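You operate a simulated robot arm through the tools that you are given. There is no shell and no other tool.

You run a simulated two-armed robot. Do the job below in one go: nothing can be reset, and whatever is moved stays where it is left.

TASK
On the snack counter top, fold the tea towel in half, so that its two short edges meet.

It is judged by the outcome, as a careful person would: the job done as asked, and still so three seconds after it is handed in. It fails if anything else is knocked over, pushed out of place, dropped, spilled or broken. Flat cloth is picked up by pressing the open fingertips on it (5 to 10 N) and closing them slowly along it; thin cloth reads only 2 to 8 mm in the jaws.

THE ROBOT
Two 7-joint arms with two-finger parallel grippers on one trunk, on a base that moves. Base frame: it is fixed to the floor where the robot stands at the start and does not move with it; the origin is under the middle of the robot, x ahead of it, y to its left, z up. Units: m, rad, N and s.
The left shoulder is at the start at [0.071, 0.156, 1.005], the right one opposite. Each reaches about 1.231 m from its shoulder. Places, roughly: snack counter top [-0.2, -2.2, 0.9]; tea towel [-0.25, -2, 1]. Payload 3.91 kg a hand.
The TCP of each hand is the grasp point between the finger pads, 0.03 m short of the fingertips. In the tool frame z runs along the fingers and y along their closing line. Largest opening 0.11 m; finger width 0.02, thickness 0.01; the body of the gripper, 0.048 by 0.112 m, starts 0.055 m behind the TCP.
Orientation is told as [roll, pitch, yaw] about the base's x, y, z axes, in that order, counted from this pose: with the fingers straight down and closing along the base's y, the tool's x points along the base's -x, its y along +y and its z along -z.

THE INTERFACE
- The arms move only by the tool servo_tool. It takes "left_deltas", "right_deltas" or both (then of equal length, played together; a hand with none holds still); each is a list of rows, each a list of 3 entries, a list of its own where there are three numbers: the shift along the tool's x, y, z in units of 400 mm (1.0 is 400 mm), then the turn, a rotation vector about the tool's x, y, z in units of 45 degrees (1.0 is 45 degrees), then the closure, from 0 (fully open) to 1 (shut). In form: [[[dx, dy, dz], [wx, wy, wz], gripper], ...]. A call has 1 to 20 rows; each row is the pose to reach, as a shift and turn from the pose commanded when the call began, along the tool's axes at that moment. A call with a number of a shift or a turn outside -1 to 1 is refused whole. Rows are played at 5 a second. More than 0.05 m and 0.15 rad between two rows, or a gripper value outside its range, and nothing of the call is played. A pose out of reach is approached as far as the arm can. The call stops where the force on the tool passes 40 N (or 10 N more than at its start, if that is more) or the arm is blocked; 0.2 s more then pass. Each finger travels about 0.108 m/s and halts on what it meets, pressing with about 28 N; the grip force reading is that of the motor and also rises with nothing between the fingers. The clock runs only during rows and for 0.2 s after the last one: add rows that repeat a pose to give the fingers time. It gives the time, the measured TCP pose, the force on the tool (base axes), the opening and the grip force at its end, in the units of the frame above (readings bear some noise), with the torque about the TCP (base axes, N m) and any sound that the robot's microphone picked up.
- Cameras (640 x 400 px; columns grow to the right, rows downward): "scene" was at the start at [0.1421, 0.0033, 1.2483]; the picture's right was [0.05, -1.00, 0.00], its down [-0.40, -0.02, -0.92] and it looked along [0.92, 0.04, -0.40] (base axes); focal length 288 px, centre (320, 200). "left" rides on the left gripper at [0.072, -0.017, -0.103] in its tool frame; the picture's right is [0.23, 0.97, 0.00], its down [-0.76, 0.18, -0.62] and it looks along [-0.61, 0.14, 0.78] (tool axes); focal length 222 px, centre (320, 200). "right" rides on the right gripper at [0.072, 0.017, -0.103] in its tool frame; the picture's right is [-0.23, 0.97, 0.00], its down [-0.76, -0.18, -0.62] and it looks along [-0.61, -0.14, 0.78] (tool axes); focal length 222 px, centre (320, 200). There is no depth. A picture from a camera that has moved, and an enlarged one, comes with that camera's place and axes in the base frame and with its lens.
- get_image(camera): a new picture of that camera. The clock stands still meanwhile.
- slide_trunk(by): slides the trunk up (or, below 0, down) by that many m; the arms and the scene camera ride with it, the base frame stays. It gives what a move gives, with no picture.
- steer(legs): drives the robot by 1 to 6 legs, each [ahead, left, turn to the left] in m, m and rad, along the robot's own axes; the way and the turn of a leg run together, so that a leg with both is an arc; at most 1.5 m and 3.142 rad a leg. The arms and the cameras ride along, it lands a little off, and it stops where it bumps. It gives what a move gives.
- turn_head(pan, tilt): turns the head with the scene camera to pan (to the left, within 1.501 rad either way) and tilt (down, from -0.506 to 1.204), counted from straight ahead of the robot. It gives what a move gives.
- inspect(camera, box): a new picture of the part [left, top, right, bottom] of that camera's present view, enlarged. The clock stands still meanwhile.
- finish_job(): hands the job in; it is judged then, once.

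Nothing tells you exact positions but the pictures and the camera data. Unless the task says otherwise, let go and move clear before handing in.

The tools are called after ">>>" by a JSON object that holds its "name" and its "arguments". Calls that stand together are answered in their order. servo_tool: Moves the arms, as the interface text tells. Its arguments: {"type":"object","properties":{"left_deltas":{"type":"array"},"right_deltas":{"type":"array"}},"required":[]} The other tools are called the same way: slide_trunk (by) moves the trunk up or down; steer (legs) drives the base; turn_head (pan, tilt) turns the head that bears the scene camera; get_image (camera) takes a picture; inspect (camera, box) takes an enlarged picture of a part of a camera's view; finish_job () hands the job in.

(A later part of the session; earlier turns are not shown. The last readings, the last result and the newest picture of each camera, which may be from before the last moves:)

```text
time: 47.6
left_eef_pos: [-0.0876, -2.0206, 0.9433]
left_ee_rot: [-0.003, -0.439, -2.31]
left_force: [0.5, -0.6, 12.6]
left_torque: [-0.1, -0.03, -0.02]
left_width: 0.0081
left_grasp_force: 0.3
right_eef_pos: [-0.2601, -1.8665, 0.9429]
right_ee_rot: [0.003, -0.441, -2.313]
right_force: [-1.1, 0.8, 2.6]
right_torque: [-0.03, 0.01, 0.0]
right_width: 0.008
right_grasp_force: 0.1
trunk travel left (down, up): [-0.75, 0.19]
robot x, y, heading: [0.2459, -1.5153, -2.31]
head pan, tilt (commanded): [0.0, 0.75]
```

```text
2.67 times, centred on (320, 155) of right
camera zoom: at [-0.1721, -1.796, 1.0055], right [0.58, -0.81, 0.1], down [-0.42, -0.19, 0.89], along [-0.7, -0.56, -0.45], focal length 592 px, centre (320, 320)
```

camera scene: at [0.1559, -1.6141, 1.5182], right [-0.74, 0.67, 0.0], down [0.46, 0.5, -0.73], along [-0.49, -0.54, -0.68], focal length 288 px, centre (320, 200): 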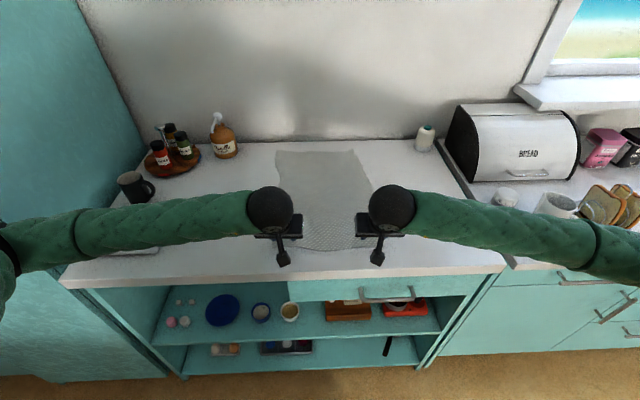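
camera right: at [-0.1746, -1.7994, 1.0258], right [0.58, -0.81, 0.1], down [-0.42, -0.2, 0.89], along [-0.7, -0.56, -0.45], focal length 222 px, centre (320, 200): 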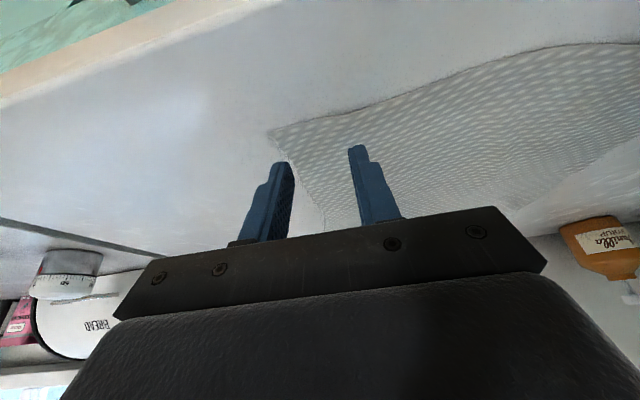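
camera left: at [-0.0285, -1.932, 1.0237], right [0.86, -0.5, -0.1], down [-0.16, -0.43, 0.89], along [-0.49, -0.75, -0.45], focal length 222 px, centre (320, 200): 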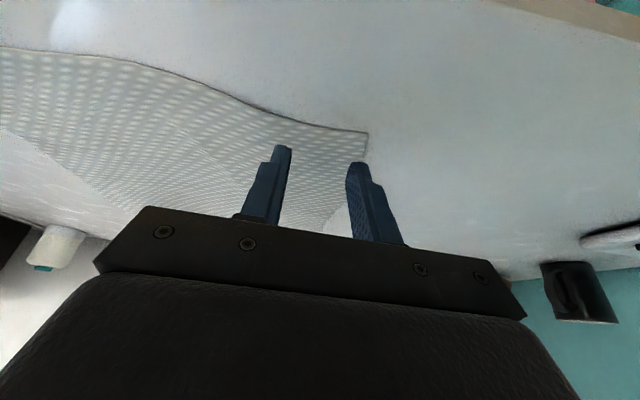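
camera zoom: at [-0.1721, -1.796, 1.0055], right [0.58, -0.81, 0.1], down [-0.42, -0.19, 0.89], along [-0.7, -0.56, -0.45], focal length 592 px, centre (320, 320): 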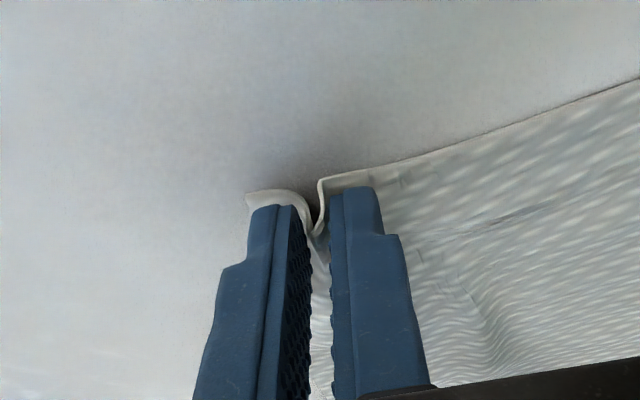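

The right jaw clearly holds a hem fold; the left still looks flat between the fingers. I'll finish closing both and check the widths.

>>> {"name": "servo_tool", "arguments": {"left_deltas": [[[0, 0, 0], [0, 0, 0], 0.95], [[0, 0, 0], [0, 0, 0], 0.97], [[0, 0, 0], [0, 0, 0], 1.0], [[0, 0, 0], [0, 0, 0], 1.0], [[0, 0, 0], [0, 0, 0], 1.0]], "right_deltas": [[[0, 0, 0], [0, 0, 0], 0.95], [[0, 0, 0], [0, 0, 0], 0.97], [[0, 0, 0], [0, 0, 0], 1.0], [[0, 0, 0], [0, 0, 0], 1.0], [[0, 0, 0], [0, 0, 0], 1.0]]}}

>>> {"name": "inspect", "arguments": {"camera": "left", "box": [200, 80, 440, 230]}}

>>> {"name": "inspect", "arguments": {"camera": "right", "box": [200, 80, 440, 230]}}

```text
time: 48.8
left_eef_pos: [-0.0882, -2.0212, 0.9428]
left_ee_rot: [-0.002, -0.44, -2.31]
left_force: [0.7, -0.3, 14.9]
left_torque: [-0.04, 0.04, -0.02]
left_width: 0.0
left_grasp_force: 27.9
right_eef_pos: [-0.2591, -1.8669, 0.9434]
right_ee_rot: [0.002, -0.441, -2.312]
right_force: [0.3, -0.3, 2.3]
right_torque: [0.02, -0.02, -0.02]
right_width: 0.0021
right_grasp_force: 27.7
trunk travel left (down, up): [-0.75, 0.19]
robot x, y, heading: [0.249, -1.5166, -2.307]
head pan, tilt (commanded): [0.0, 0.75]
```

```text
2.67 times, centred on (320, 155) of left
camera zoom: at [-0.0255, -1.9293, 1.0055], right [0.86, -0.5, -0.1], down [-0.15, -0.43, 0.89], along [-0.49, -0.75, -0.45], focal length 592 px, centre (320, 320)
```

zoom: 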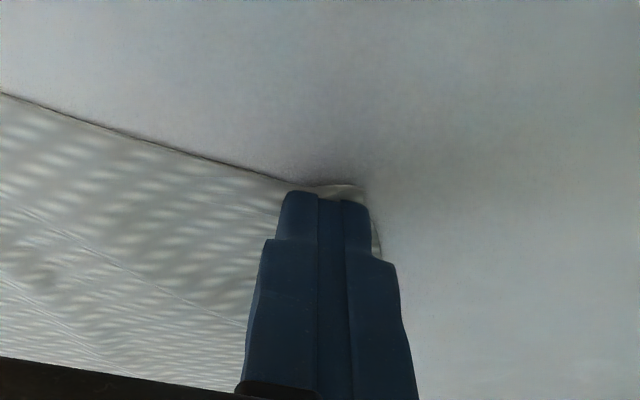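

```text
2.67 times, centred on (320, 155) of right
camera zoom: at [-0.172, -1.7959, 1.0055], right [0.58, -0.81, 0.1], down [-0.42, -0.19, 0.89], along [-0.7, -0.56, -0.45], focal length 592 px, centre (320, 320)
```

zoom: 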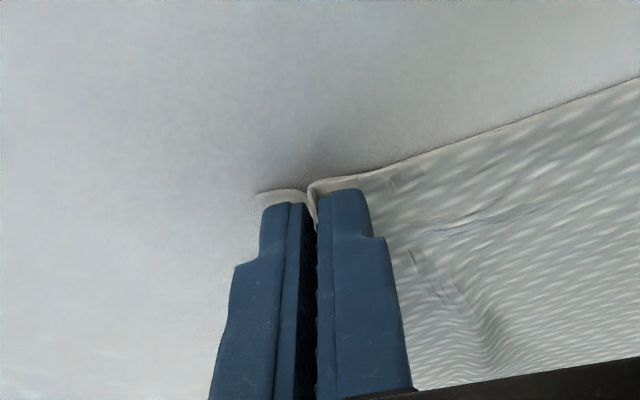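

The right hand holds the hem (2.1 mm), but the left closed on nothing (0.0 mm). I'll lift the left hand 1 cm, reopen it and look before retrying.

>>> {"name": "servo_tool", "arguments": {"left_deltas": [[[-0.0106, 0, -0.0227], [0, 0, 0], 1.0], [[-0.0106, 0, -0.0227], [0, 0, 0], 0.8], [[-0.0106, 0, -0.0227], [0, 0, 0], 0.6], [[-0.0106, 0, -0.0227], [0, 0, 0], 0.6]]}}

>>> {"name": "inspect", "arguments": {"camera": "left", "box": [200, 80, 440, 230]}}

>>> {"name": "get_image", "arguments": {"camera": "left"}}

```text
time: 49.8
left_eef_pos: [-0.0895, -2.0219, 0.9521]
left_ee_rot: [-0.002, -0.438, -2.311]
left_force: [-0.1, 0.3, 0.0]
left_torque: [0.01, 0.01, 0.0]
left_width: 0.0438
left_grasp_force: 0.1
right_eef_pos: [-0.2602, -1.8664, 0.9426]
right_ee_rot: [0.002, -0.443, -2.312]
right_force: [0.2, -0.2, 7.4]
right_torque: [-0.03, 0.04, -0.02]
right_width: 0.0023
right_grasp_force: 28.0
trunk travel left (down, up): [-0.75, 0.19]
robot x, y, heading: [0.2511, -1.5141, -2.318]
head pan, tilt (commanded): [0.0, 0.75]
```

```text
2.67 times, centred on (320, 155) of left
camera zoom: at [-0.0264, -1.9294, 1.0147], right [0.86, -0.5, -0.1], down [-0.15, -0.43, 0.89], along [-0.49, -0.75, -0.45], focal length 592 px, centre (320, 320)
```

zoom: 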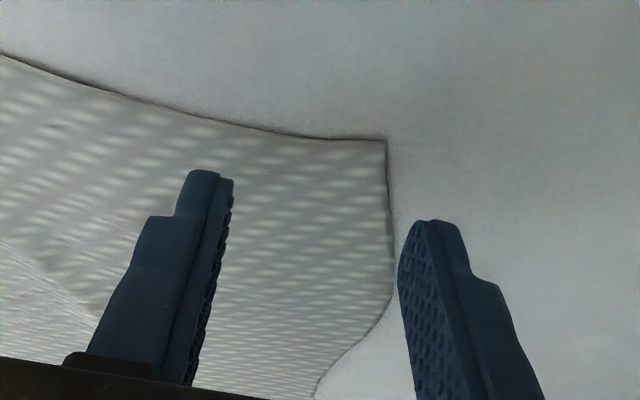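

```text
taken
camera left: at [-0.0264, -1.9294, 1.0147], right [0.86, -0.5, -0.1], down [-0.15, -0.43, 0.89], along [-0.49, -0.75, -0.45], focal length 222 px, centre (320, 200)
```

left: 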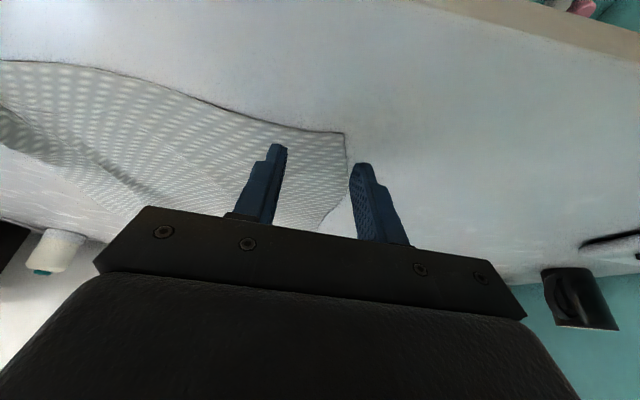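

The left corner has been pulled about 2 cm inward but lies flat; it is now about 1 cm left of and just behind the left TCP. I'll shift the left hand 2.5 cm inward and press again, more lightly this time.

>>> {"name": "servo_tool", "arguments": {"left_deltas": [[[0.0045, -0.0638, -0.0021], [0, 0, 0], 0.6], [[0.0087, -0.0638, 0.0071], [0, 0, 0], 0.6], [[0.0135, -0.0638, 0.0172], [0, 0, 0], 0.6], [[0.0135, -0.0638, 0.0172], [0, 0, 0], 0.6]]}}

>>> {"name": "inspect", "arguments": {"camera": "left", "box": [200, 80, 440, 230]}}

```text
time: 50.8
left_eef_pos: [-0.1047, -2.003, 0.9419]
left_ee_rot: [-0.002, -0.44, -2.309]
left_force: [-0.4, 0.6, 2.3]
left_torque: [-0.01, 0.05, -0.02]
left_width: 0.044
left_grasp_force: 0.1
right_eef_pos: [-0.2601, -1.8675, 0.9434]
right_ee_rot: [0.001, -0.442, -2.312]
right_force: [-0.7, 0.7, 6.3]
right_torque: [0.04, 0.04, 0.03]
right_width: 0.0023
right_grasp_force: 28.5
trunk travel left (down, up): [-0.75, 0.19]
robot x, y, heading: [0.2458, -1.5137, -2.313]
head pan, tilt (commanded): [0.0, 0.75]
```

```text
2.67 times, centred on (320, 155) of left
camera zoom: at [-0.0435, -1.9111, 1.0061], right [0.86, -0.5, -0.1], down [-0.15, -0.43, 0.89], along [-0.49, -0.75, -0.45], focal length 592 px, centre (320, 320)
```

zoom: 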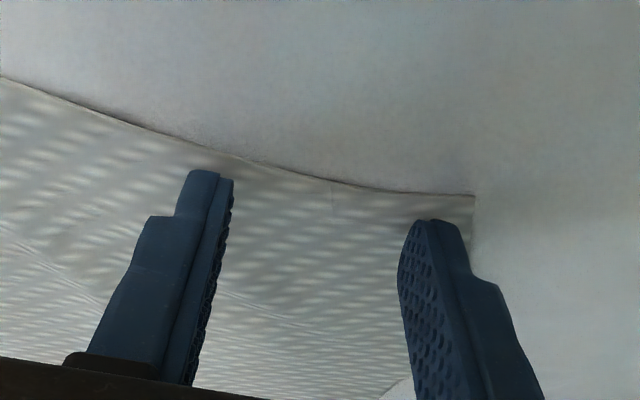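

Both left fingertips are on the cloth at a light 2.3 N. Earlier the torque showed only the outer finger was bearing, so I'll press a touch more and check the load split.

>>> {"name": "servo_tool", "arguments": {"left_deltas": [[[0.0006, 0, 0.0013], [0, 0, 0], 0.6], [[0.0006, 0, 0.0013], [0, 0, 0], 0.6], [[0.0006, 0, 0.0013], [0, 0, 0], 0.6]]}}

```text
time: 51.6
left_eef_pos: [-0.1065, -2.0024, 0.9424]
left_ee_rot: [-0.001, -0.44, -2.309]
left_force: [0.2, -1.4, 13.0]
left_torque: [-0.13, -0.01, 0.01]
left_width: 0.0439
left_grasp_force: 0.0
right_eef_pos: [-0.2592, -1.8663, 0.9419]
right_ee_rot: [-0.001, -0.443, -2.311]
right_force: [-1.2, -1.3, 4.2]
right_torque: [-0.05, 0.04, -0.02]
right_width: 0.0024
right_grasp_force: 28.0
trunk travel left (down, up): [-0.75, 0.19]
robot x, y, heading: [0.2464, -1.5178, -2.309]
head pan, tilt (commanded): [0.0, 0.75]
```

Now 13 N with the load shared by both fingers (about 64/36). I'll ease up slightly and close slowly.

>>> {"name": "servo_tool", "arguments": {"left_deltas": [[[-0.0003, 0, -0.0007], [0, 0, 0], 0.6], [[-0.0003, 0, -0.0007], [0, 0, 0], 0.62], [[-0.0003, 0, -0.0007], [0, 0, 0], 0.64], [[-0.0003, 0, -0.0007], [0, 0, 0], 0.66], [[-0.0003, 0, -0.0007], [0, 0, 0], 0.68], [[-0.0003, 0, -0.0007], [0, 0, 0], 0.7], [[-0.0003, 0, -0.0007], [0, 0, 0], 0.72]]}}

>>> {"name": "inspect", "arguments": {"camera": "left", "box": [200, 80, 440, 230]}}

```text
time: 53.2
left_eef_pos: [-0.1068, -2.0021, 0.9417]
left_ee_rot: [-0.001, -0.438, -2.311]
left_force: [-0.6, 1.3, 9.0]
left_torque: [-0.03, 0.03, 0.04]
left_width: 0.0301
left_grasp_force: 0.0
right_eef_pos: [-0.2593, -1.8659, 0.9423]
right_ee_rot: [0.002, -0.442, -2.311]
right_force: [0.3, -0.7, 5.8]
right_torque: [-0.02, 0.0, 0.0]
right_width: 0.0022
right_grasp_force: 28.1
trunk travel left (down, up): [-0.75, 0.19]
robot x, y, heading: [0.2484, -1.5196, -2.307]
head pan, tilt (commanded): [0.0, 0.75]
```

```text
2.67 times, centred on (320, 155) of left
camera zoom: at [-0.0435, -1.9104, 1.0059], right [0.86, -0.5, -0.1], down [-0.15, -0.43, 0.89], along [-0.49, -0.75, -0.45], focal length 592 px, centre (320, 320)
```

zoom: 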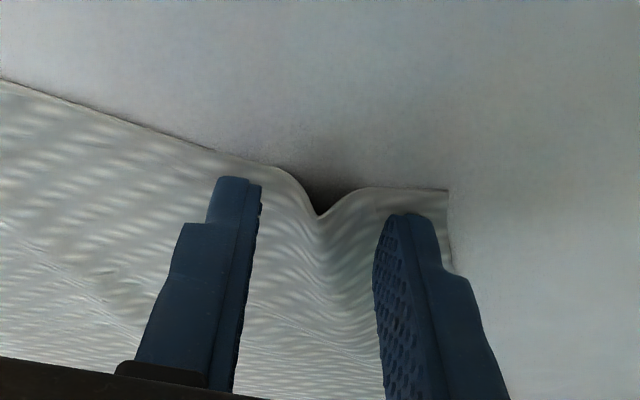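

A ridge is now rising nicely between the left fingers with both fingers loaded. I'll continue closing slowly to full grip.

>>> {"name": "servo_tool", "arguments": {"left_deltas": [[[0, 0, 0], [0, 0, 0], 0.74], [[0, 0, 0], [0, 0, 0], 0.76], [[0, 0, 0], [0, 0, 0], 0.78], [[0, 0, 0], [0, 0, 0], 0.8], [[0, 0, 0], [0, 0, 0], 0.82], [[0, 0, 0], [0, 0, 0], 0.84], [[0, 0, 0], [0, 0, 0], 0.86], [[0, 0, 0], [0, 0, 0], 0.88], [[0, 0, 0], [0, 0, 0], 0.9], [[0, 0, 0], [0, 0, 0], 0.92], [[0, 0, 0], [0, 0, 0], 0.94], [[0, 0, 0], [0, 0, 0], 0.96], [[0, 0, 0], [0, 0, 0], 0.98], [[0, 0, 0], [0, 0, 0], 1.0], [[0, 0, 0], [0, 0, 0], 1.0], [[0, 0, 0], [0, 0, 0], 1.0]]}}

>>> {"name": "inspect", "arguments": {"camera": "left", "box": [200, 80, 440, 230]}}

>>> {"name": "get_image", "arguments": {"camera": "right"}}

```text
time: 56.6
left_eef_pos: [-0.1067, -2.0024, 0.9437]
left_ee_rot: [-0.002, -0.439, -2.309]
left_force: [-2.8, 2.4, 6.9]
left_torque: [0.04, 0.12, 0.0]
left_width: 0.0024
left_grasp_force: 28.0
right_eef_pos: [-0.2592, -1.8672, 0.9434]
right_ee_rot: [0.003, -0.441, -2.312]
right_force: [2.3, -2.1, 5.4]
right_torque: [-0.08, -0.07, 0.04]
right_width: 0.0021
right_grasp_force: 28.0
trunk travel left (down, up): [-0.75, 0.19]
robot x, y, heading: [0.2443, -1.5146, -2.31]
head pan, tilt (commanded): [0.0, 0.75]
```

```text
2.67 times, centred on (320, 155) of left
camera zoom: at [-0.0435, -1.9104, 1.0059], right [0.86, -0.5, -0.1], down [-0.15, -0.43, 0.89], along [-0.49, -0.75, -0.45], focal length 592 px, centre (320, 320)
```

zoom: 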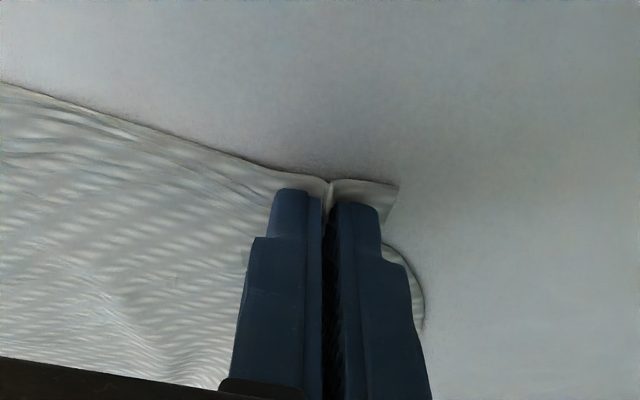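

```text
taken
camera right: at [-0.172, -1.7961, 1.0054], right [0.58, -0.81, 0.1], down [-0.42, -0.19, 0.89], along [-0.7, -0.56, -0.45], focal length 222 px, centre (320, 200)
```

right: 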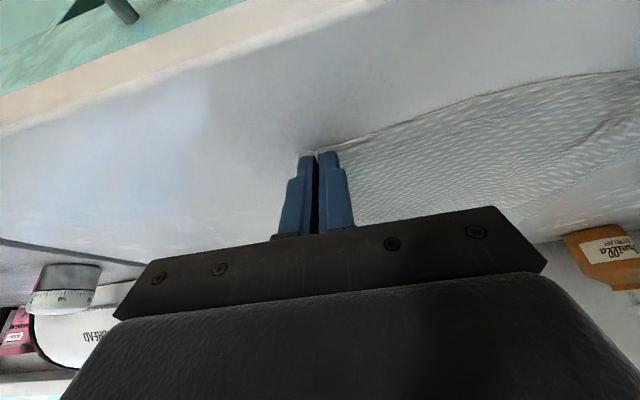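

Both hands now hold the hem (2.4 mm and 2.1 mm) with the edge lightly taut between them. Let me look at the towel's far edge once more to set the exact target.

>>> {"name": "inspect", "arguments": {"camera": "scene", "box": [220, 120, 420, 280]}}

>>> {"name": "get_image", "arguments": {"camera": "left"}}

```text
2.50 times, centred on (320, 200) of scene
camera zoom: at [0.1566, -1.6135, 1.5182], right [-0.74, 0.67, 0.0], down [0.46, 0.5, -0.73], along [-0.49, -0.54, -0.68], focal length 721 px, centre (320, 200)
```

zoom: 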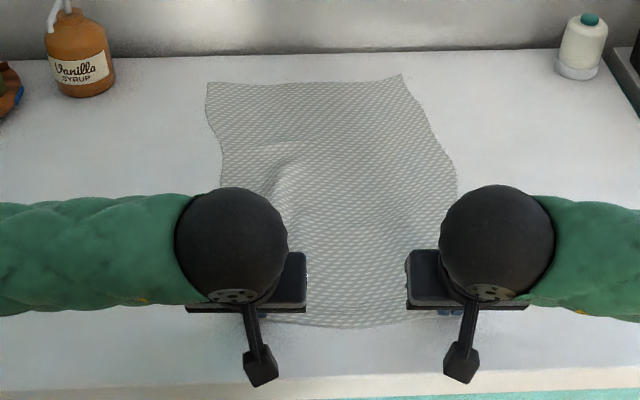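

```text
taken
camera left: at [-0.0435, -1.9104, 1.0059], right [0.86, -0.5, -0.1], down [-0.15, -0.43, 0.89], along [-0.49, -0.75, -0.45], focal length 222 px, centre (320, 200)
```

left: 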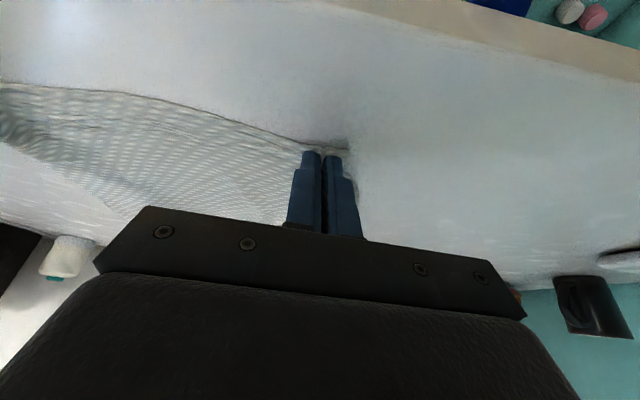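

The far edge runs from about (ahead 1.045, left 0.169) to (1.067, −0.125), centre 1.056; the held hem is at ahead 0.60. I'll start the arc with a small lift to check both grips hold.

>>> {"name": "servo_tool", "arguments": {"left_deltas": [[[-0.0333, 0.0011, -0.0529], [0, 0, 0], 1.0], [[-0.0742, 0.0033, -0.1011], [0, 0, 0], 1.0], [[-0.1216, 0.0067, -0.1438], [0, 0, 0], 1.0], [[-0.1758, 0.0113, -0.18], [0, 0, 0], 1.0]], "right_deltas": [[[-0.0338, 0.0011, -0.0528], [0, 0, 0], 1.0], [[-0.075, 0.0033, -0.1008], [0, 0, 0], 1.0], [[-0.1238, 0.0067, -0.143], [0, 0, 0], 1.0], [[-0.179, 0.0113, -0.1785], [0, 0, 0], 1.0]]}}

>>> {"name": "get_image", "arguments": {"camera": "scene"}}

>>> {"name": "get_image", "arguments": {"camera": "left"}}

>>> {"name": "get_image", "arguments": {"camera": "right"}}

```text
time: 57.6
left_eef_pos: [-0.1226, -2.0305, 1.0382]
left_ee_rot: [-0.002, -0.435, -2.312]
left_force: [-4.3, 2.3, -0.3]
left_torque: [0.07, 0.17, -0.04]
left_width: 0.0025
left_grasp_force: 27.8
right_eef_pos: [-0.2796, -1.8953, 1.0377]
right_ee_rot: [0.002, -0.442, -2.314]
right_force: [3.6, -3.2, -0.5]
right_torque: [-0.08, -0.15, 0.09]
right_width: 0.0022
right_grasp_force: 28.7
trunk travel left (down, up): [-0.75, 0.19]
robot x, y, heading: [0.2489, -1.5139, -2.316]
head pan, tilt (commanded): [0.0, 0.75]
```

```text
taken
camera scene: at [0.1562, -1.614, 1.518], right [-0.74, 0.67, 0.0], down [0.46, 0.5, -0.73], along [-0.49, -0.54, -0.68], focal length 288 px, centre (320, 200)
```

scene: 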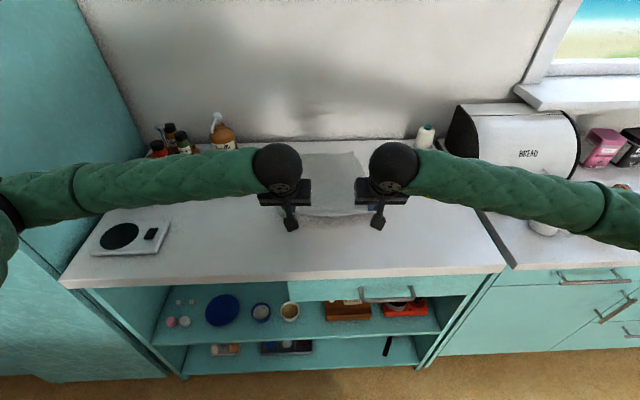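

```text
taken
camera left: at [-0.0611, -1.939, 1.1014], right [0.86, -0.51, -0.1], down [-0.16, -0.44, 0.89], along [-0.49, -0.75, -0.45], focal length 222 px, centre (320, 200)
```

left: 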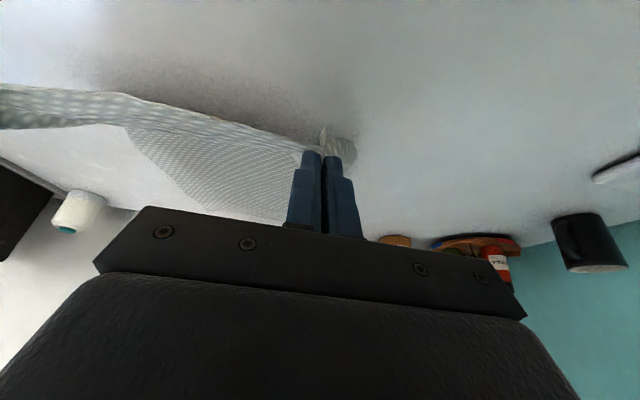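

```text
taken
camera right: at [-0.1917, -1.8248, 1.1006], right [0.58, -0.81, 0.1], down [-0.42, -0.19, 0.89], along [-0.7, -0.56, -0.45], focal length 222 px, centre (320, 200)
```

right: 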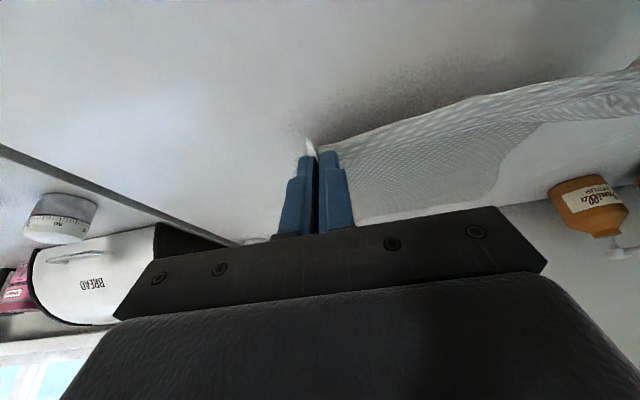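

Both grips hold and the near edge is off the counter, taut between the hands. Continuing the arc up and over to above the fold line while bringing the fingers to vertical.

>>> {"name": "servo_tool", "arguments": {"left_deltas": [[[-0.0587, 0.0055, -0.0296], [0, 0.0695, 0], 1.0], [[-0.1222, 0.0121, -0.0517], [0, 0.1389, 0], 1.0], [[-0.1882, 0.0193, -0.0658], [0, 0.2084, 0], 1.0], [[-0.256, 0.0273, -0.0723], [0, 0.2778, 0], 1.0], [[-0.3242, 0.0357, -0.0708], [0, 0.3473, 0], 1.0], [[-0.3915, 0.0446, -0.0615], [0, 0.4167, 0], 1.0], [[-0.4575, 0.0536, -0.0443], [0, 0.4862, 0], 1.0], [[-0.5202, 0.0627, -0.0193], [0, 0.5556, 0], 1.0]], "right_deltas": [[[-0.0608, 0.0055, -0.0288], [0, 0.0695, 0], 1.0], [[-0.1265, 0.0121, -0.0498], [0, 0.1389, 0], 1.0], [[-0.1945, 0.0193, -0.0628], [0, 0.2084, 0], 1.0], [[-0.265, 0.0273, -0.068], [0, 0.2778, 0], 1.0], [[-0.3358, 0.0357, -0.0655], [0, 0.3473, 0], 1.0], [[-0.4058, 0.0446, -0.055], [0, 0.4167, 0], 1.0], [[-0.4745, 0.0536, -0.0363], [0, 0.4862, 0], 1.0], [[-0.5403, 0.0627, -0.01], [0, 0.5556, 0], 1.0]]}}

>>> {"name": "get_image", "arguments": {"camera": "scene"}}

>>> {"name": "get_image", "arguments": {"camera": "left"}}

>>> {"name": "get_image", "arguments": {"camera": "right"}}

```text
time: 59.4
left_eef_pos: [-0.2321, -2.1856, 1.1316]
left_ee_rot: [-0.001, -0.001, -2.312]
left_force: [-5.7, 3.9, -1.5]
left_torque: [0.14, 0.16, 0.09]
left_width: 0.0025
left_grasp_force: 28.3
right_eef_pos: [-0.3936, -2.0546, 1.1306]
right_ee_rot: [0.002, -0.002, -2.31]
right_force: [6.2, -4.6, -0.5]
right_torque: [-0.13, -0.19, -0.01]
right_width: 0.0022
right_grasp_force: 28.0
trunk travel left (down, up): [-0.75, 0.19]
robot x, y, heading: [0.2441, -1.5137, -2.309]
head pan, tilt (commanded): [0.0, 0.75]
```

```text
taken
camera scene: at [0.1549, -1.616, 1.5178], right [-0.74, 0.67, 0.0], down [0.46, 0.51, -0.73], along [-0.49, -0.54, -0.68], focal length 288 px, centre (320, 200)
```

scene: 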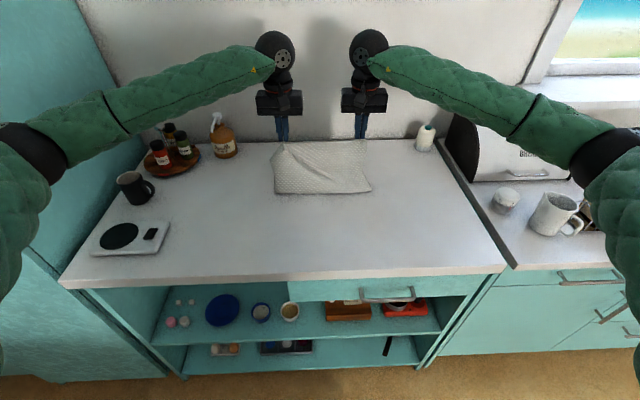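

```text
taken
camera left: at [-0.1948, -2.1215, 1.235], right [0.87, -0.49, 0.0], down [-0.38, -0.68, 0.62], along [-0.3, -0.54, -0.78], focal length 222 px, centre (320, 200)
```

left: 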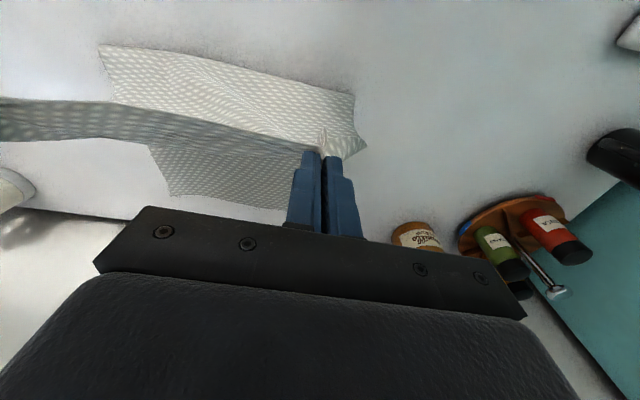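

```text
taken
camera right: at [-0.3313, -2.0122, 1.235], right [0.57, -0.82, 0.0], down [-0.64, -0.44, 0.62], along [-0.51, -0.35, -0.78], focal length 222 px, centre (320, 200)
```

right: 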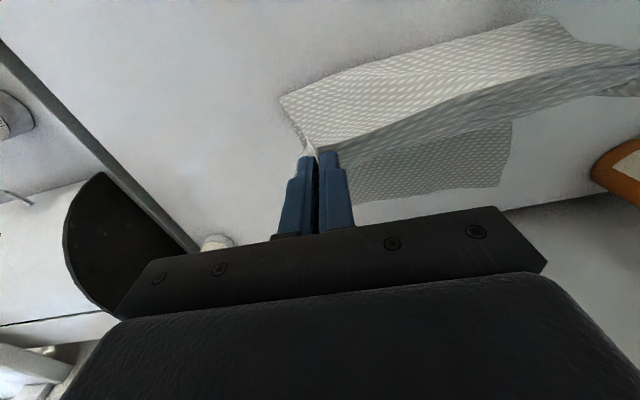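

The cloth is arching over nicely: the lower half lies still, the fold line is at about 0.82 ahead, and the far corners measure about (1.05, 0.168) and (1.058, −0.129). Next I swing the held hem over and down to a few centimetres above the far edge.

>>> {"name": "servo_tool", "arguments": {"left_deltas": [[[-0.0681, 0.0086, 0.004], [0, 0, 0], 1.0], [[-0.1334, 0.0168, 0.0163], [0, 0, 0], 1.0], [[-0.1965, 0.0247, 0.0363], [0, 0, 0], 1.0], [[-0.2556, 0.0321, 0.0638], [0, 0, 0], 1.0], [[-0.3092, 0.0388, 0.0983], [0, 0, 0], 1.0], [[-0.3571, 0.0449, 0.139], [0, 0, 0], 1.0], [[-0.398, 0.05, 0.1858], [0, 0, 0], 1.0], [[-0.4319, 0.0543, 0.2375], [0, 0, 0], 1.0], [[-0.4583, 0.0576, 0.2933], [0, 0, 0], 1.0]], "right_deltas": [[[-0.0666, 0.01, 0.004], [0, 0, 0], 1.0], [[-0.1306, 0.0196, 0.0163], [0, 0, 0], 1.0], [[-0.1924, 0.0288, 0.0363], [0, 0, 0], 1.0], [[-0.2502, 0.0375, 0.0638], [0, 0, 0], 1.0], [[-0.3027, 0.0453, 0.0983], [0, 0, 0], 1.0], [[-0.3496, 0.0523, 0.139], [0, 0, 0], 1.0], [[-0.3896, 0.0583, 0.1858], [0, 0, 0], 1.0], [[-0.4228, 0.0633, 0.2375], [0, 0, 0], 1.0], [[-0.4487, 0.0672, 0.2933], [0, 0, 0], 1.0]]}}

>>> {"name": "get_image", "arguments": {"camera": "scene"}}

>>> {"name": "get_image", "arguments": {"camera": "left"}}

>>> {"name": "get_image", "arguments": {"camera": "right"}}

```text
time: 61.4
left_eef_pos: [-0.3393, -2.3358, 1.014]
left_ee_rot: [0.0, 0.0, -2.311]
left_force: [-1.7, 0.3, 0.2]
left_torque: [0.06, 0.05, 0.02]
left_width: 0.0023
left_grasp_force: 27.5
right_eef_pos: [-0.4937, -2.2063, 1.0142]
right_ee_rot: [0.002, -0.001, -2.311]
right_force: [1.4, -1.9, -0.4]
right_torque: [-0.01, -0.06, 0.0]
right_width: 0.0021
right_grasp_force: 27.7
trunk travel left (down, up): [-0.75, 0.19]
robot x, y, heading: [0.2483, -1.5149, -2.306]
head pan, tilt (commanded): [0.0, 0.75]
```

```text
taken
camera scene: at [0.1546, -1.6158, 1.518], right [-0.74, 0.67, 0.0], down [0.46, 0.5, -0.73], along [-0.49, -0.54, -0.68], focal length 288 px, centre (320, 200)
```

scene: 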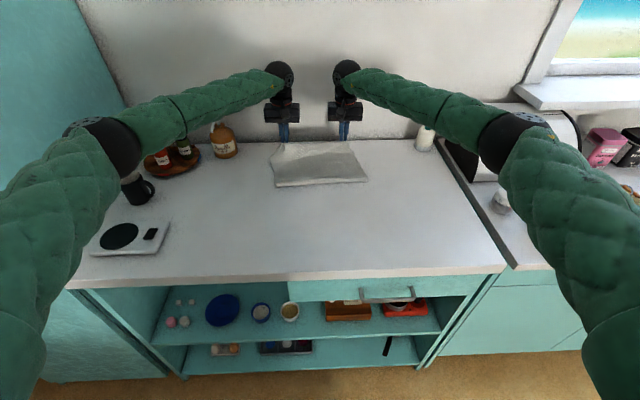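

```text
taken
camera left: at [-0.3015, -2.2714, 1.118], right [0.87, -0.49, 0.0], down [-0.38, -0.68, 0.62], along [-0.31, -0.54, -0.78], focal length 222 px, centre (320, 200)
```

left: 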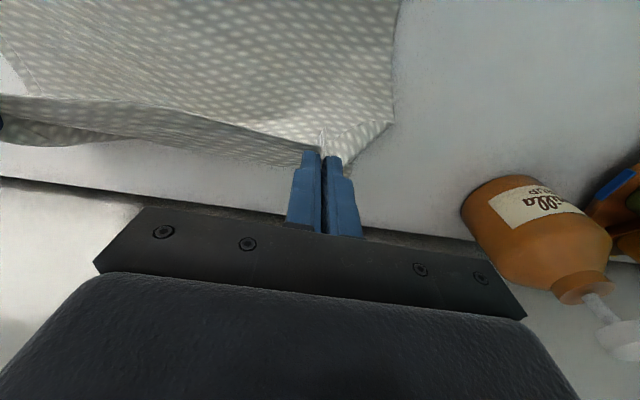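

```text
taken
camera right: at [-0.4317, -2.1636, 1.1178], right [0.57, -0.82, 0.0], down [-0.64, -0.44, 0.63], along [-0.52, -0.36, -0.78], focal length 222 px, centre (320, 200)
```

right: 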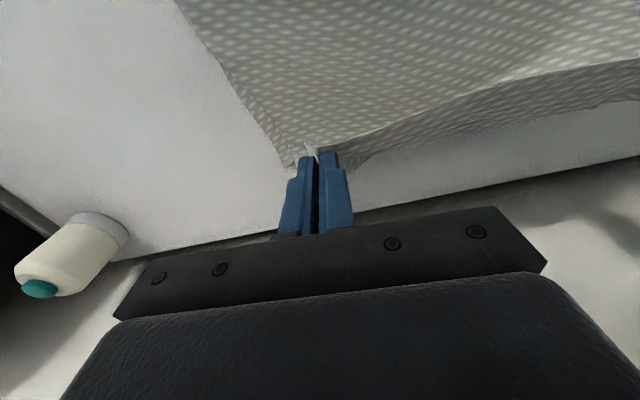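

The hem now hangs about 7 cm above the far edge of the lower layer, the wall is about 13 cm beyond the hands, and the bottles are clear. Let me zoom at the grips to see which way the hem points.

>>> {"name": "inspect", "arguments": {"camera": "left", "box": [200, 80, 440, 230]}}

>>> {"name": "inspect", "arguments": {"camera": "scene", "box": [240, 90, 400, 210]}}

```text
2.67 times, centred on (320, 155) of left
camera zoom: at [-0.3015, -2.2714, 1.118], right [0.87, -0.49, 0.0], down [-0.38, -0.68, 0.62], along [-0.31, -0.54, -0.78], focal length 592 px, centre (320, 320)
```

zoom: 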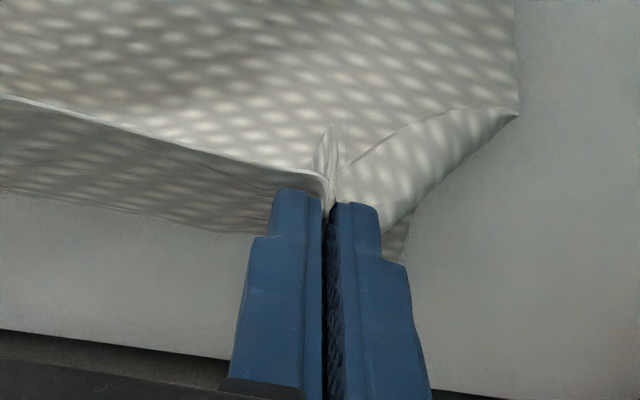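

```text
3.33 times, centred on (320, 150) of scene
camera zoom: at [0.1546, -1.6158, 1.518], right [-0.74, 0.67, 0.0], down [0.46, 0.5, -0.73], along [-0.49, -0.54, -0.68], focal length 961 px, centre (320, 367)
```

zoom: 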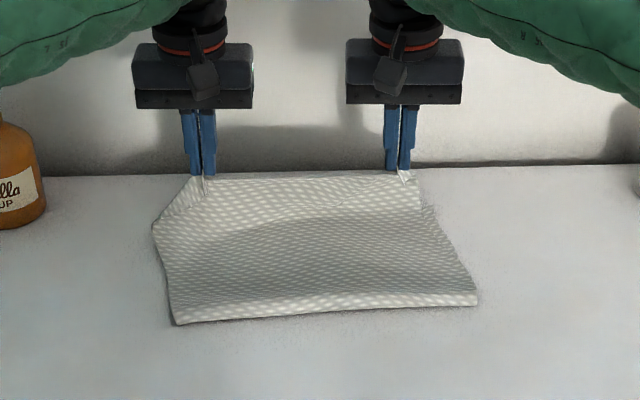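

The free edge between the hands already points away from me toward the wall, which is right; only the pinched bits are gathered. The lower layer's far edge shows at about 1.055 ahead. I'll lower further and move slightly ahead.

>>> {"name": "servo_tool", "arguments": {"left_deltas": [[[-0.015, 0, 0.04], [0, 0, 0], 1.0], [[-0.03, 0, 0.08], [0, 0, 0], 1.0], [[-0.045, 0, 0.12], [0, 0, 0], 1.0]], "right_deltas": [[[-0.0125, 0, 0.04], [0, 0, 0], 1.0], [[-0.025, 0, 0.08], [0, 0, 0], 1.0], [[-0.0375, 0, 0.12], [0, 0, 0], 1.0]]}}

>>> {"name": "inspect", "arguments": {"camera": "left", "box": [160, 60, 480, 260]}}

>>> {"name": "inspect", "arguments": {"camera": "right", "box": [160, 60, 480, 260]}}

>>> {"name": "inspect", "arguments": {"camera": "scene", "box": [240, 90, 400, 210]}}

```text
time: 62.2
left_eef_pos: [-0.3501, -2.3485, 0.9655]
left_ee_rot: [-0.003, -0.002, -2.308]
left_force: [-1.1, 1.2, 0.0]
left_torque: [0.04, 0.05, 0.03]
left_width: 0.0025
left_grasp_force: 27.9
right_eef_pos: [-0.5046, -2.2179, 0.9682]
right_ee_rot: [0.002, -0.006, -2.312]
right_force: [2.5, -0.6, -0.4]
right_torque: [-0.03, -0.03, 0.02]
right_width: 0.0024
right_grasp_force: 27.8
trunk travel left (down, up): [-0.75, 0.19]
robot x, y, heading: [0.2465, -1.5181, -2.313]
head pan, tilt (commanded): [0.0, 0.75]
```

```text
2.00 times, centred on (320, 160) of left
camera zoom: at [-0.3124, -2.2835, 1.0696], right [0.87, -0.49, 0.0], down [-0.38, -0.68, 0.62], along [-0.31, -0.54, -0.78], focal length 444 px, centre (320, 280)
```

zoom: 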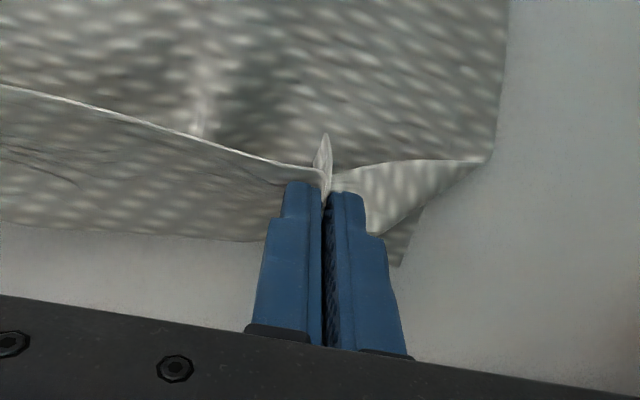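

```text
2.00 times, centred on (320, 160) of right
camera zoom: at [-0.4418, -2.1746, 1.0722], right [0.57, -0.82, 0.0], down [-0.64, -0.44, 0.63], along [-0.52, -0.36, -0.78], focal length 444 px, centre (320, 280)
```

zoom: 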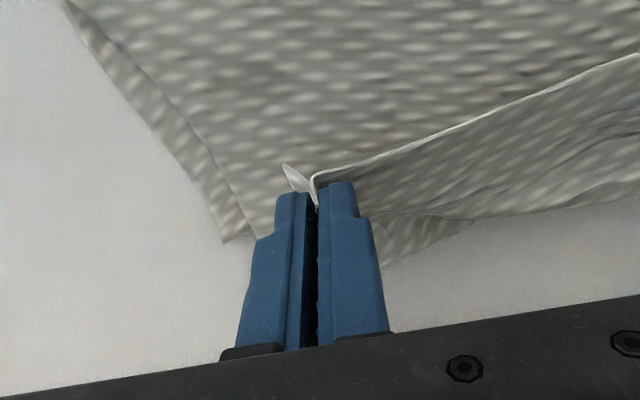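

```text
3.33 times, centred on (320, 150) of scene
camera zoom: at [0.1557, -1.6148, 1.5182], right [-0.74, 0.67, 0.0], down [0.46, 0.5, -0.73], along [-0.49, -0.54, -0.68], focal length 961 px, centre (320, 367)
```

zoom: 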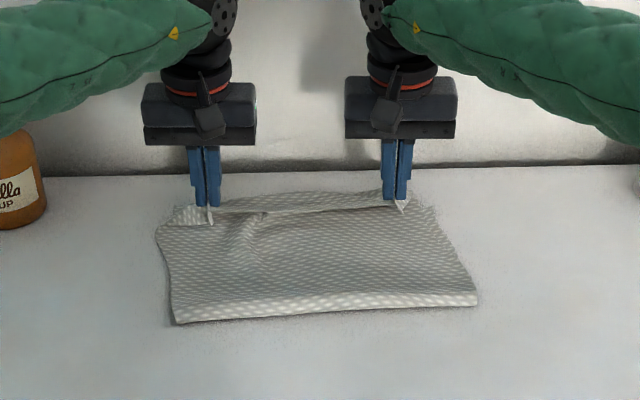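

The hem is about 2.5 cm above the surface. I need to tell whether the strip beyond the white edge line is the turned hem or the lower layer, so I'll zoom closer.

>>> {"name": "inspect", "arguments": {"camera": "right", "box": [300, 90, 480, 200]}}

>>> {"name": "inspect", "arguments": {"camera": "left", "box": [160, 90, 340, 200]}}

>>> {"name": "inspect", "arguments": {"camera": "scene", "box": [270, 130, 360, 190]}}

```text
3.56 times, centred on (390, 145) of right
camera zoom: at [-0.4418, -2.1746, 1.0722], right [0.57, -0.82, 0.0], down [-0.64, -0.44, 0.63], along [-0.52, -0.36, -0.78], focal length 790 px, centre (71, 396)
```

zoom: 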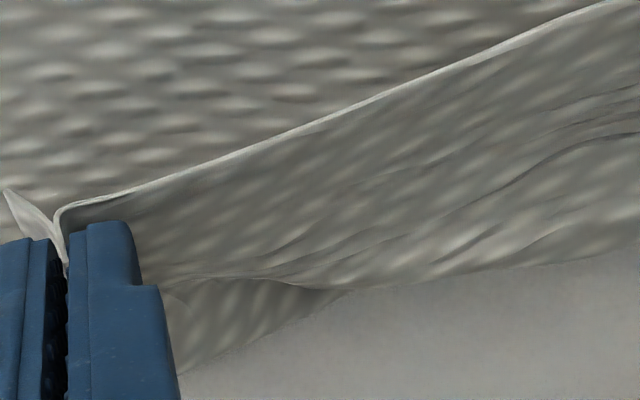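

```text
3.56 times, centred on (250, 145) of left
camera zoom: at [-0.3124, -2.2835, 1.0696], right [0.87, -0.49, 0.0], down [-0.38, -0.68, 0.62], along [-0.31, -0.54, -0.78], focal length 790 px, centre (569, 396)
```

zoom: 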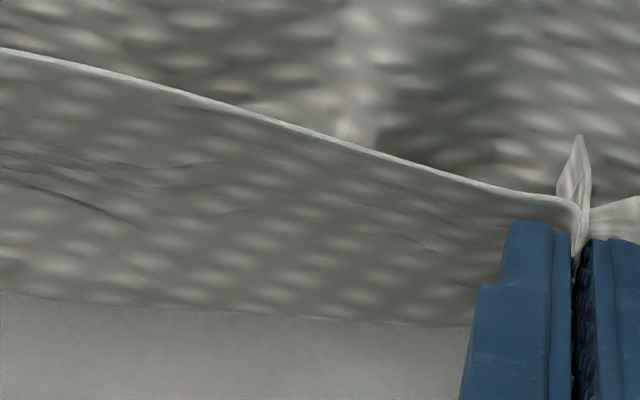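

```text
6.67 times, centred on (315, 160) of scene
camera zoom: at [0.1557, -1.6148, 1.5182], right [-0.74, 0.67, 0.0], down [0.46, 0.5, -0.73], along [-0.49, -0.54, -0.68], focal length 1922 px, centre (353, 467)
```

zoom: 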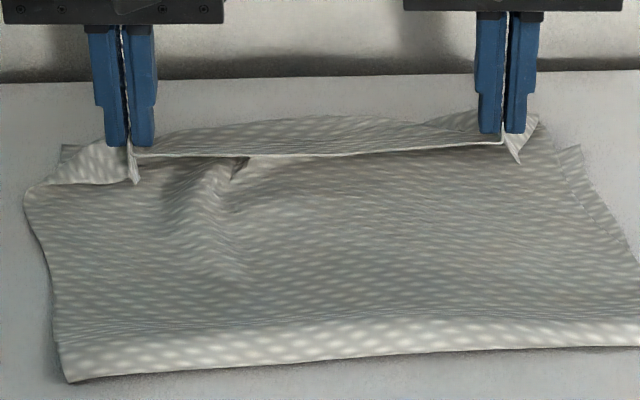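

The close-up shows the hem strip turned back towards me, with about 4.5 cm of slack still in the upper layer. I'll tilt the wrists back a little from the wall and draw the hem onward toward the wall to take up that slack, watching the fold line.

>>> {"name": "servo_tool", "arguments": {"left_deltas": [[[-0.0125, 0, -0.01], [0, -0.0833, 0], 1.0], [[-0.025, 0, -0.02], [0, -0.1667, 0], 1.0], [[-0.0375, 0, -0.02], [0, -0.25, 0], 1.0], [[-0.05, 0, -0.02], [0, -0.3333, 0], 1.0], [[-0.0625, 0, -0.02], [0, -0.3333, 0], 1.0]], "right_deltas": [[[-0.0125, 0, -0.01], [0, -0.0833, 0], 1.0], [[-0.025, 0, -0.02], [0, -0.1667, 0], 1.0], [[-0.0375, 0, -0.02], [0, -0.25, 0], 1.0], [[-0.05, 0, -0.02], [0, -0.3333, 0], 1.0], [[-0.0625, 0, -0.02], [0, -0.3333, 0], 1.0]]}}

>>> {"name": "inspect", "arguments": {"camera": "scene", "box": [240, 90, 400, 210]}}

>>> {"name": "inspect", "arguments": {"camera": "left", "box": [160, 60, 480, 260]}}

>>> {"name": "inspect", "arguments": {"camera": "right", "box": [160, 60, 480, 260]}}

```text
time: 63.4
left_eef_pos: [-0.3673, -2.3675, 0.9759]
left_ee_rot: [-0.001, -0.265, -2.309]
left_force: [-0.5, 0.1, -0.2]
left_torque: [0.03, 0.04, 0.02]
left_width: 0.0025
left_grasp_force: 28.3
right_eef_pos: [-0.5201, -2.2389, 0.9753]
right_ee_rot: [0.002, -0.267, -2.309]
right_force: [0.3, -0.4, 0.2]
right_torque: [0.0, -0.03, 0.04]
right_width: 0.0022
right_grasp_force: 28.4
trunk travel left (down, up): [-0.75, 0.19]
robot x, y, heading: [0.2453, -1.5167, -2.309]
head pan, tilt (commanded): [0.0, 0.75]
```

```text
3.33 times, centred on (320, 150) of scene
camera zoom: at [0.1553, -1.6151, 1.518], right [-0.74, 0.67, 0.0], down [0.46, 0.5, -0.73], along [-0.49, -0.54, -0.68], focal length 961 px, centre (320, 367)
```

zoom: 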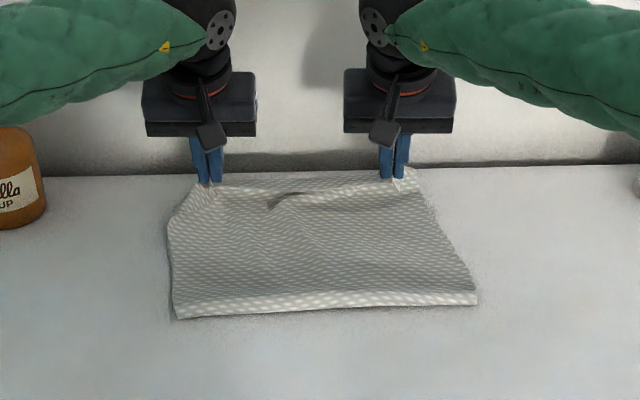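

```text
2.00 times, centred on (320, 160) of left
camera zoom: at [-0.3144, -2.2849, 1.0569], right [0.87, -0.49, -0.06], down [-0.25, -0.54, 0.8], along [-0.43, -0.68, -0.6], focal length 444 px, centre (320, 280)
```

zoom: 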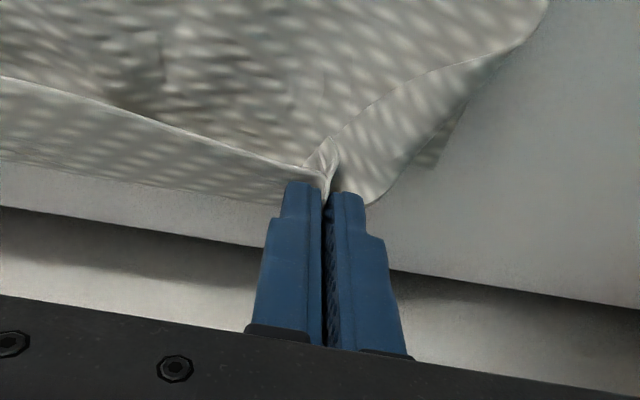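

```text
2.00 times, centred on (320, 160) of right
camera zoom: at [-0.4416, -2.1763, 1.0568], right [0.57, -0.82, 0.06], down [-0.52, -0.3, 0.8], along [-0.64, -0.49, -0.59], focal length 444 px, centre (320, 280)
```

zoom: 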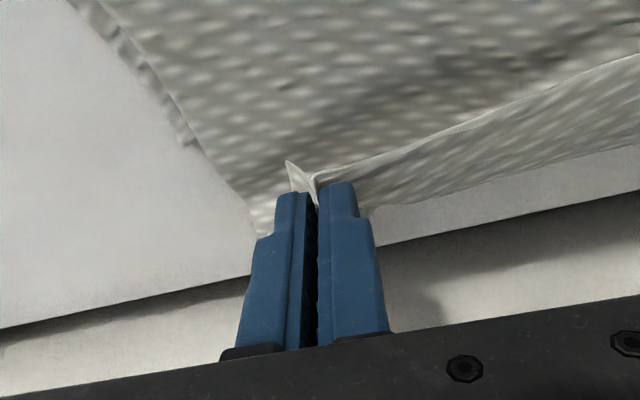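

The hem stays turned back because I pinched it with steep fingers; a pinch with fingers nearly flat (pointing along the cloth into it) would flip properly. I'll swing the hem back, lay it flat at its starting place and regrasp at a low angle.

>>> {"name": "servo_tool", "arguments": {"left_deltas": [[[0.0047, -0.0072, -0.0789], [0, 0, 0], 1.0], [[0.0323, -0.0144, -0.1692], [0, 0, 0], 1.0], [[0.0746, -0.0216, -0.2529], [0, 0, 0], 1.0], [[0.1309, -0.0288, -0.3327], [0, 0, 0], 1.0], [[0.1977, -0.036, -0.4024], [0, 0, 0], 1.0], [[0.2737, -0.0432, -0.4564], [0, 0, 0], 1.0], [[0.3568, -0.0504, -0.4942], [0, 0, 0], 1.0], [[0.4431, -0.0575, -0.5199], [0, 0, 0], 1.0]], "right_deltas": [[[0.0047, -0.0097, -0.0789], [0, 0, 0], 1.0], [[0.0323, -0.0194, -0.1692], [0, 0, 0], 1.0], [[0.0746, -0.0291, -0.2529], [0, 0, 0], 1.0], [[0.1309, -0.0388, -0.3327], [0, 0, 0], 1.0], [[0.1977, -0.0485, -0.4024], [0, 0, 0], 1.0], [[0.2737, -0.0582, -0.4564], [0, 0, 0], 1.0], [[0.3568, -0.0679, -0.4942], [0, 0, 0], 1.0], [[0.4431, -0.0775, -0.5199], [0, 0, 0], 1.0]]}}

>>> {"name": "inspect", "arguments": {"camera": "scene", "box": [220, 90, 420, 240]}}

```text
time: 65.2
left_eef_pos: [-0.2299, -2.1827, 1.1337]
left_ee_rot: [-0.001, -0.265, -2.311]
left_force: [-5.7, 4.6, -0.1]
left_torque: [0.12, 0.22, 0.02]
left_width: 0.0024
left_grasp_force: 27.8
right_eef_pos: [-0.3872, -2.047, 1.1334]
right_ee_rot: [0.002, -0.269, -2.31]
right_force: [5.0, -4.4, -0.1]
right_torque: [-0.13, -0.17, 0.07]
right_width: 0.0025
right_grasp_force: 28.1
trunk travel left (down, up): [-0.75, 0.19]
robot x, y, heading: [0.2513, -1.5201, -2.313]
head pan, tilt (commanded): [0.0, 0.75]
```

```text
2.67 times, centred on (320, 165) of scene
camera zoom: at [0.1569, -1.6127, 1.5184], right [-0.74, 0.67, 0.0], down [0.46, 0.5, -0.73], along [-0.49, -0.54, -0.68], focal length 769 px, centre (320, 293)
```

zoom: 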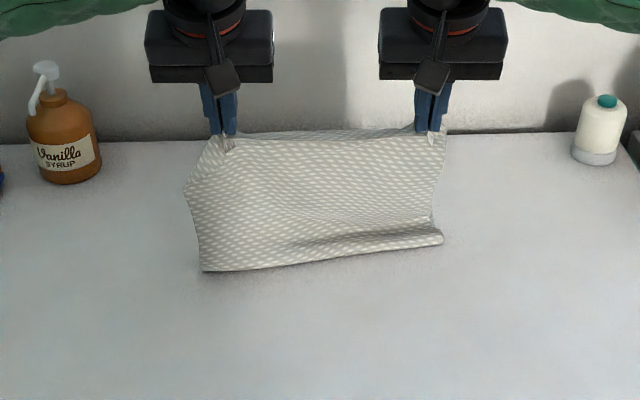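

The cloth has swung back upright over the fold line. I'll complete the return and lay the hem near its original place, slightly nearer the counter front.

>>> {"name": "servo_tool", "arguments": {"left_deltas": [[[0.0689, -0.0025, -0.0133], [0, -0.0185, 0], 1.0], [[0.1373, -0.005, -0.0187], [0, -0.037, 0], 1.0], [[0.208, -0.0075, -0.0156], [0, -0.0556, 0], 1.0], [[0.2756, -0.01, -0.0053], [0, -0.0741, 0], 1.0], [[0.3422, -0.0125, 0.0118], [0, -0.0926, 0], 1.0], [[0.406, -0.015, 0.0375], [0, -0.1111, 0], 1.0], [[0.4663, -0.0175, 0.0692], [0, -0.1296, 0], 1.0], [[0.5208, -0.02, 0.1089], [0, -0.1481, 0], 1.0], [[0.5678, -0.0225, 0.1533], [0, -0.1667, 0], 1.0], [[0.6073, -0.025, 0.2048], [0, -0.1852, 0], 1.0], [[0.6418, -0.0275, 0.25], [0, -0.2037, 0], 1.0], [[0.6725, -0.03, 0.2883], [0, -0.2222, 0], 1.0]], "right_deltas": [[[0.0689, -0.0025, -0.0133], [0, -0.0185, 0], 1.0], [[0.1373, -0.005, -0.0187], [0, -0.037, 0], 1.0], [[0.208, -0.0075, -0.0156], [0, -0.0556, 0], 1.0], [[0.2756, -0.01, -0.0053], [0, -0.0741, 0], 1.0], [[0.3422, -0.0125, 0.0118], [0, -0.0926, 0], 1.0], [[0.406, -0.015, 0.0375], [0, -0.1111, 0], 1.0], [[0.4663, -0.0175, 0.0692], [0, -0.1296, 0], 1.0], [[0.5208, -0.02, 0.1089], [0, -0.1481, 0], 1.0], [[0.5678, -0.0225, 0.1533], [0, -0.1667, 0], 1.0], [[0.6073, -0.025, 0.2048], [0, -0.1852, 0], 1.0], [[0.6418, -0.0275, 0.25], [0, -0.2037, 0], 1.0], [[0.6725, -0.03, 0.2883], [0, -0.2222, 0], 1.0]]}}

>>> {"name": "inspect", "arguments": {"camera": "scene", "box": [200, 120, 440, 300]}}

>>> {"name": "get_image", "arguments": {"camera": "left"}}

```text
time: 67.8
left_eef_pos: [-0.0854, -2.0064, 0.9512]
left_ee_rot: [-0.001, -0.438, -2.31]
left_force: [-5.3, 4.6, 0.9]
left_torque: [0.12, 0.17, -0.03]
left_width: 0.0022
left_grasp_force: 27.7
right_eef_pos: [-0.2453, -1.8725, 0.9486]
right_ee_rot: [0.002, -0.441, -2.312]
right_force: [5.5, -3.7, 0.3]
right_torque: [-0.14, -0.17, 0.13]
right_width: 0.0025
right_grasp_force: 28.1
trunk travel left (down, up): [-0.75, 0.19]
robot x, y, heading: [0.2493, -1.5149, -2.314]
head pan, tilt (commanded): [0.0, 0.75]
```

```text
2.22 times, centred on (320, 210) of scene
camera zoom: at [0.1561, -1.6138, 1.5183], right [-0.74, 0.67, 0.0], down [0.46, 0.5, -0.73], along [-0.49, -0.54, -0.68], focal length 640 px, centre (320, 178)
```

zoom: 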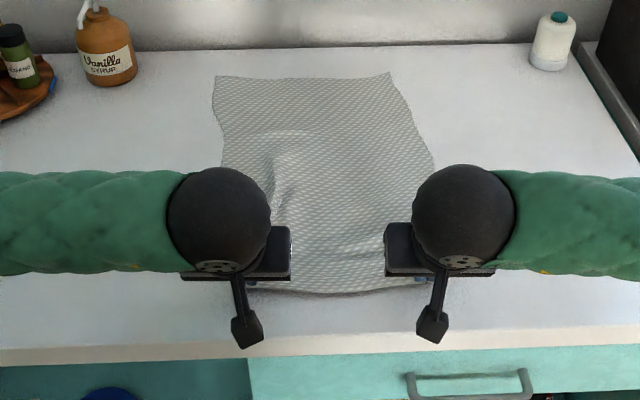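

```text
taken
camera left: at [-0.024, -1.9143, 1.0144], right [0.86, -0.5, -0.1], down [-0.15, -0.43, 0.89], along [-0.49, -0.75, -0.45], focal length 222 px, centre (320, 200)
```

left: 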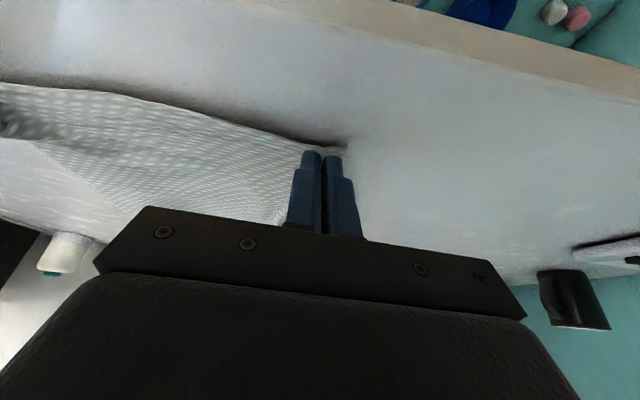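

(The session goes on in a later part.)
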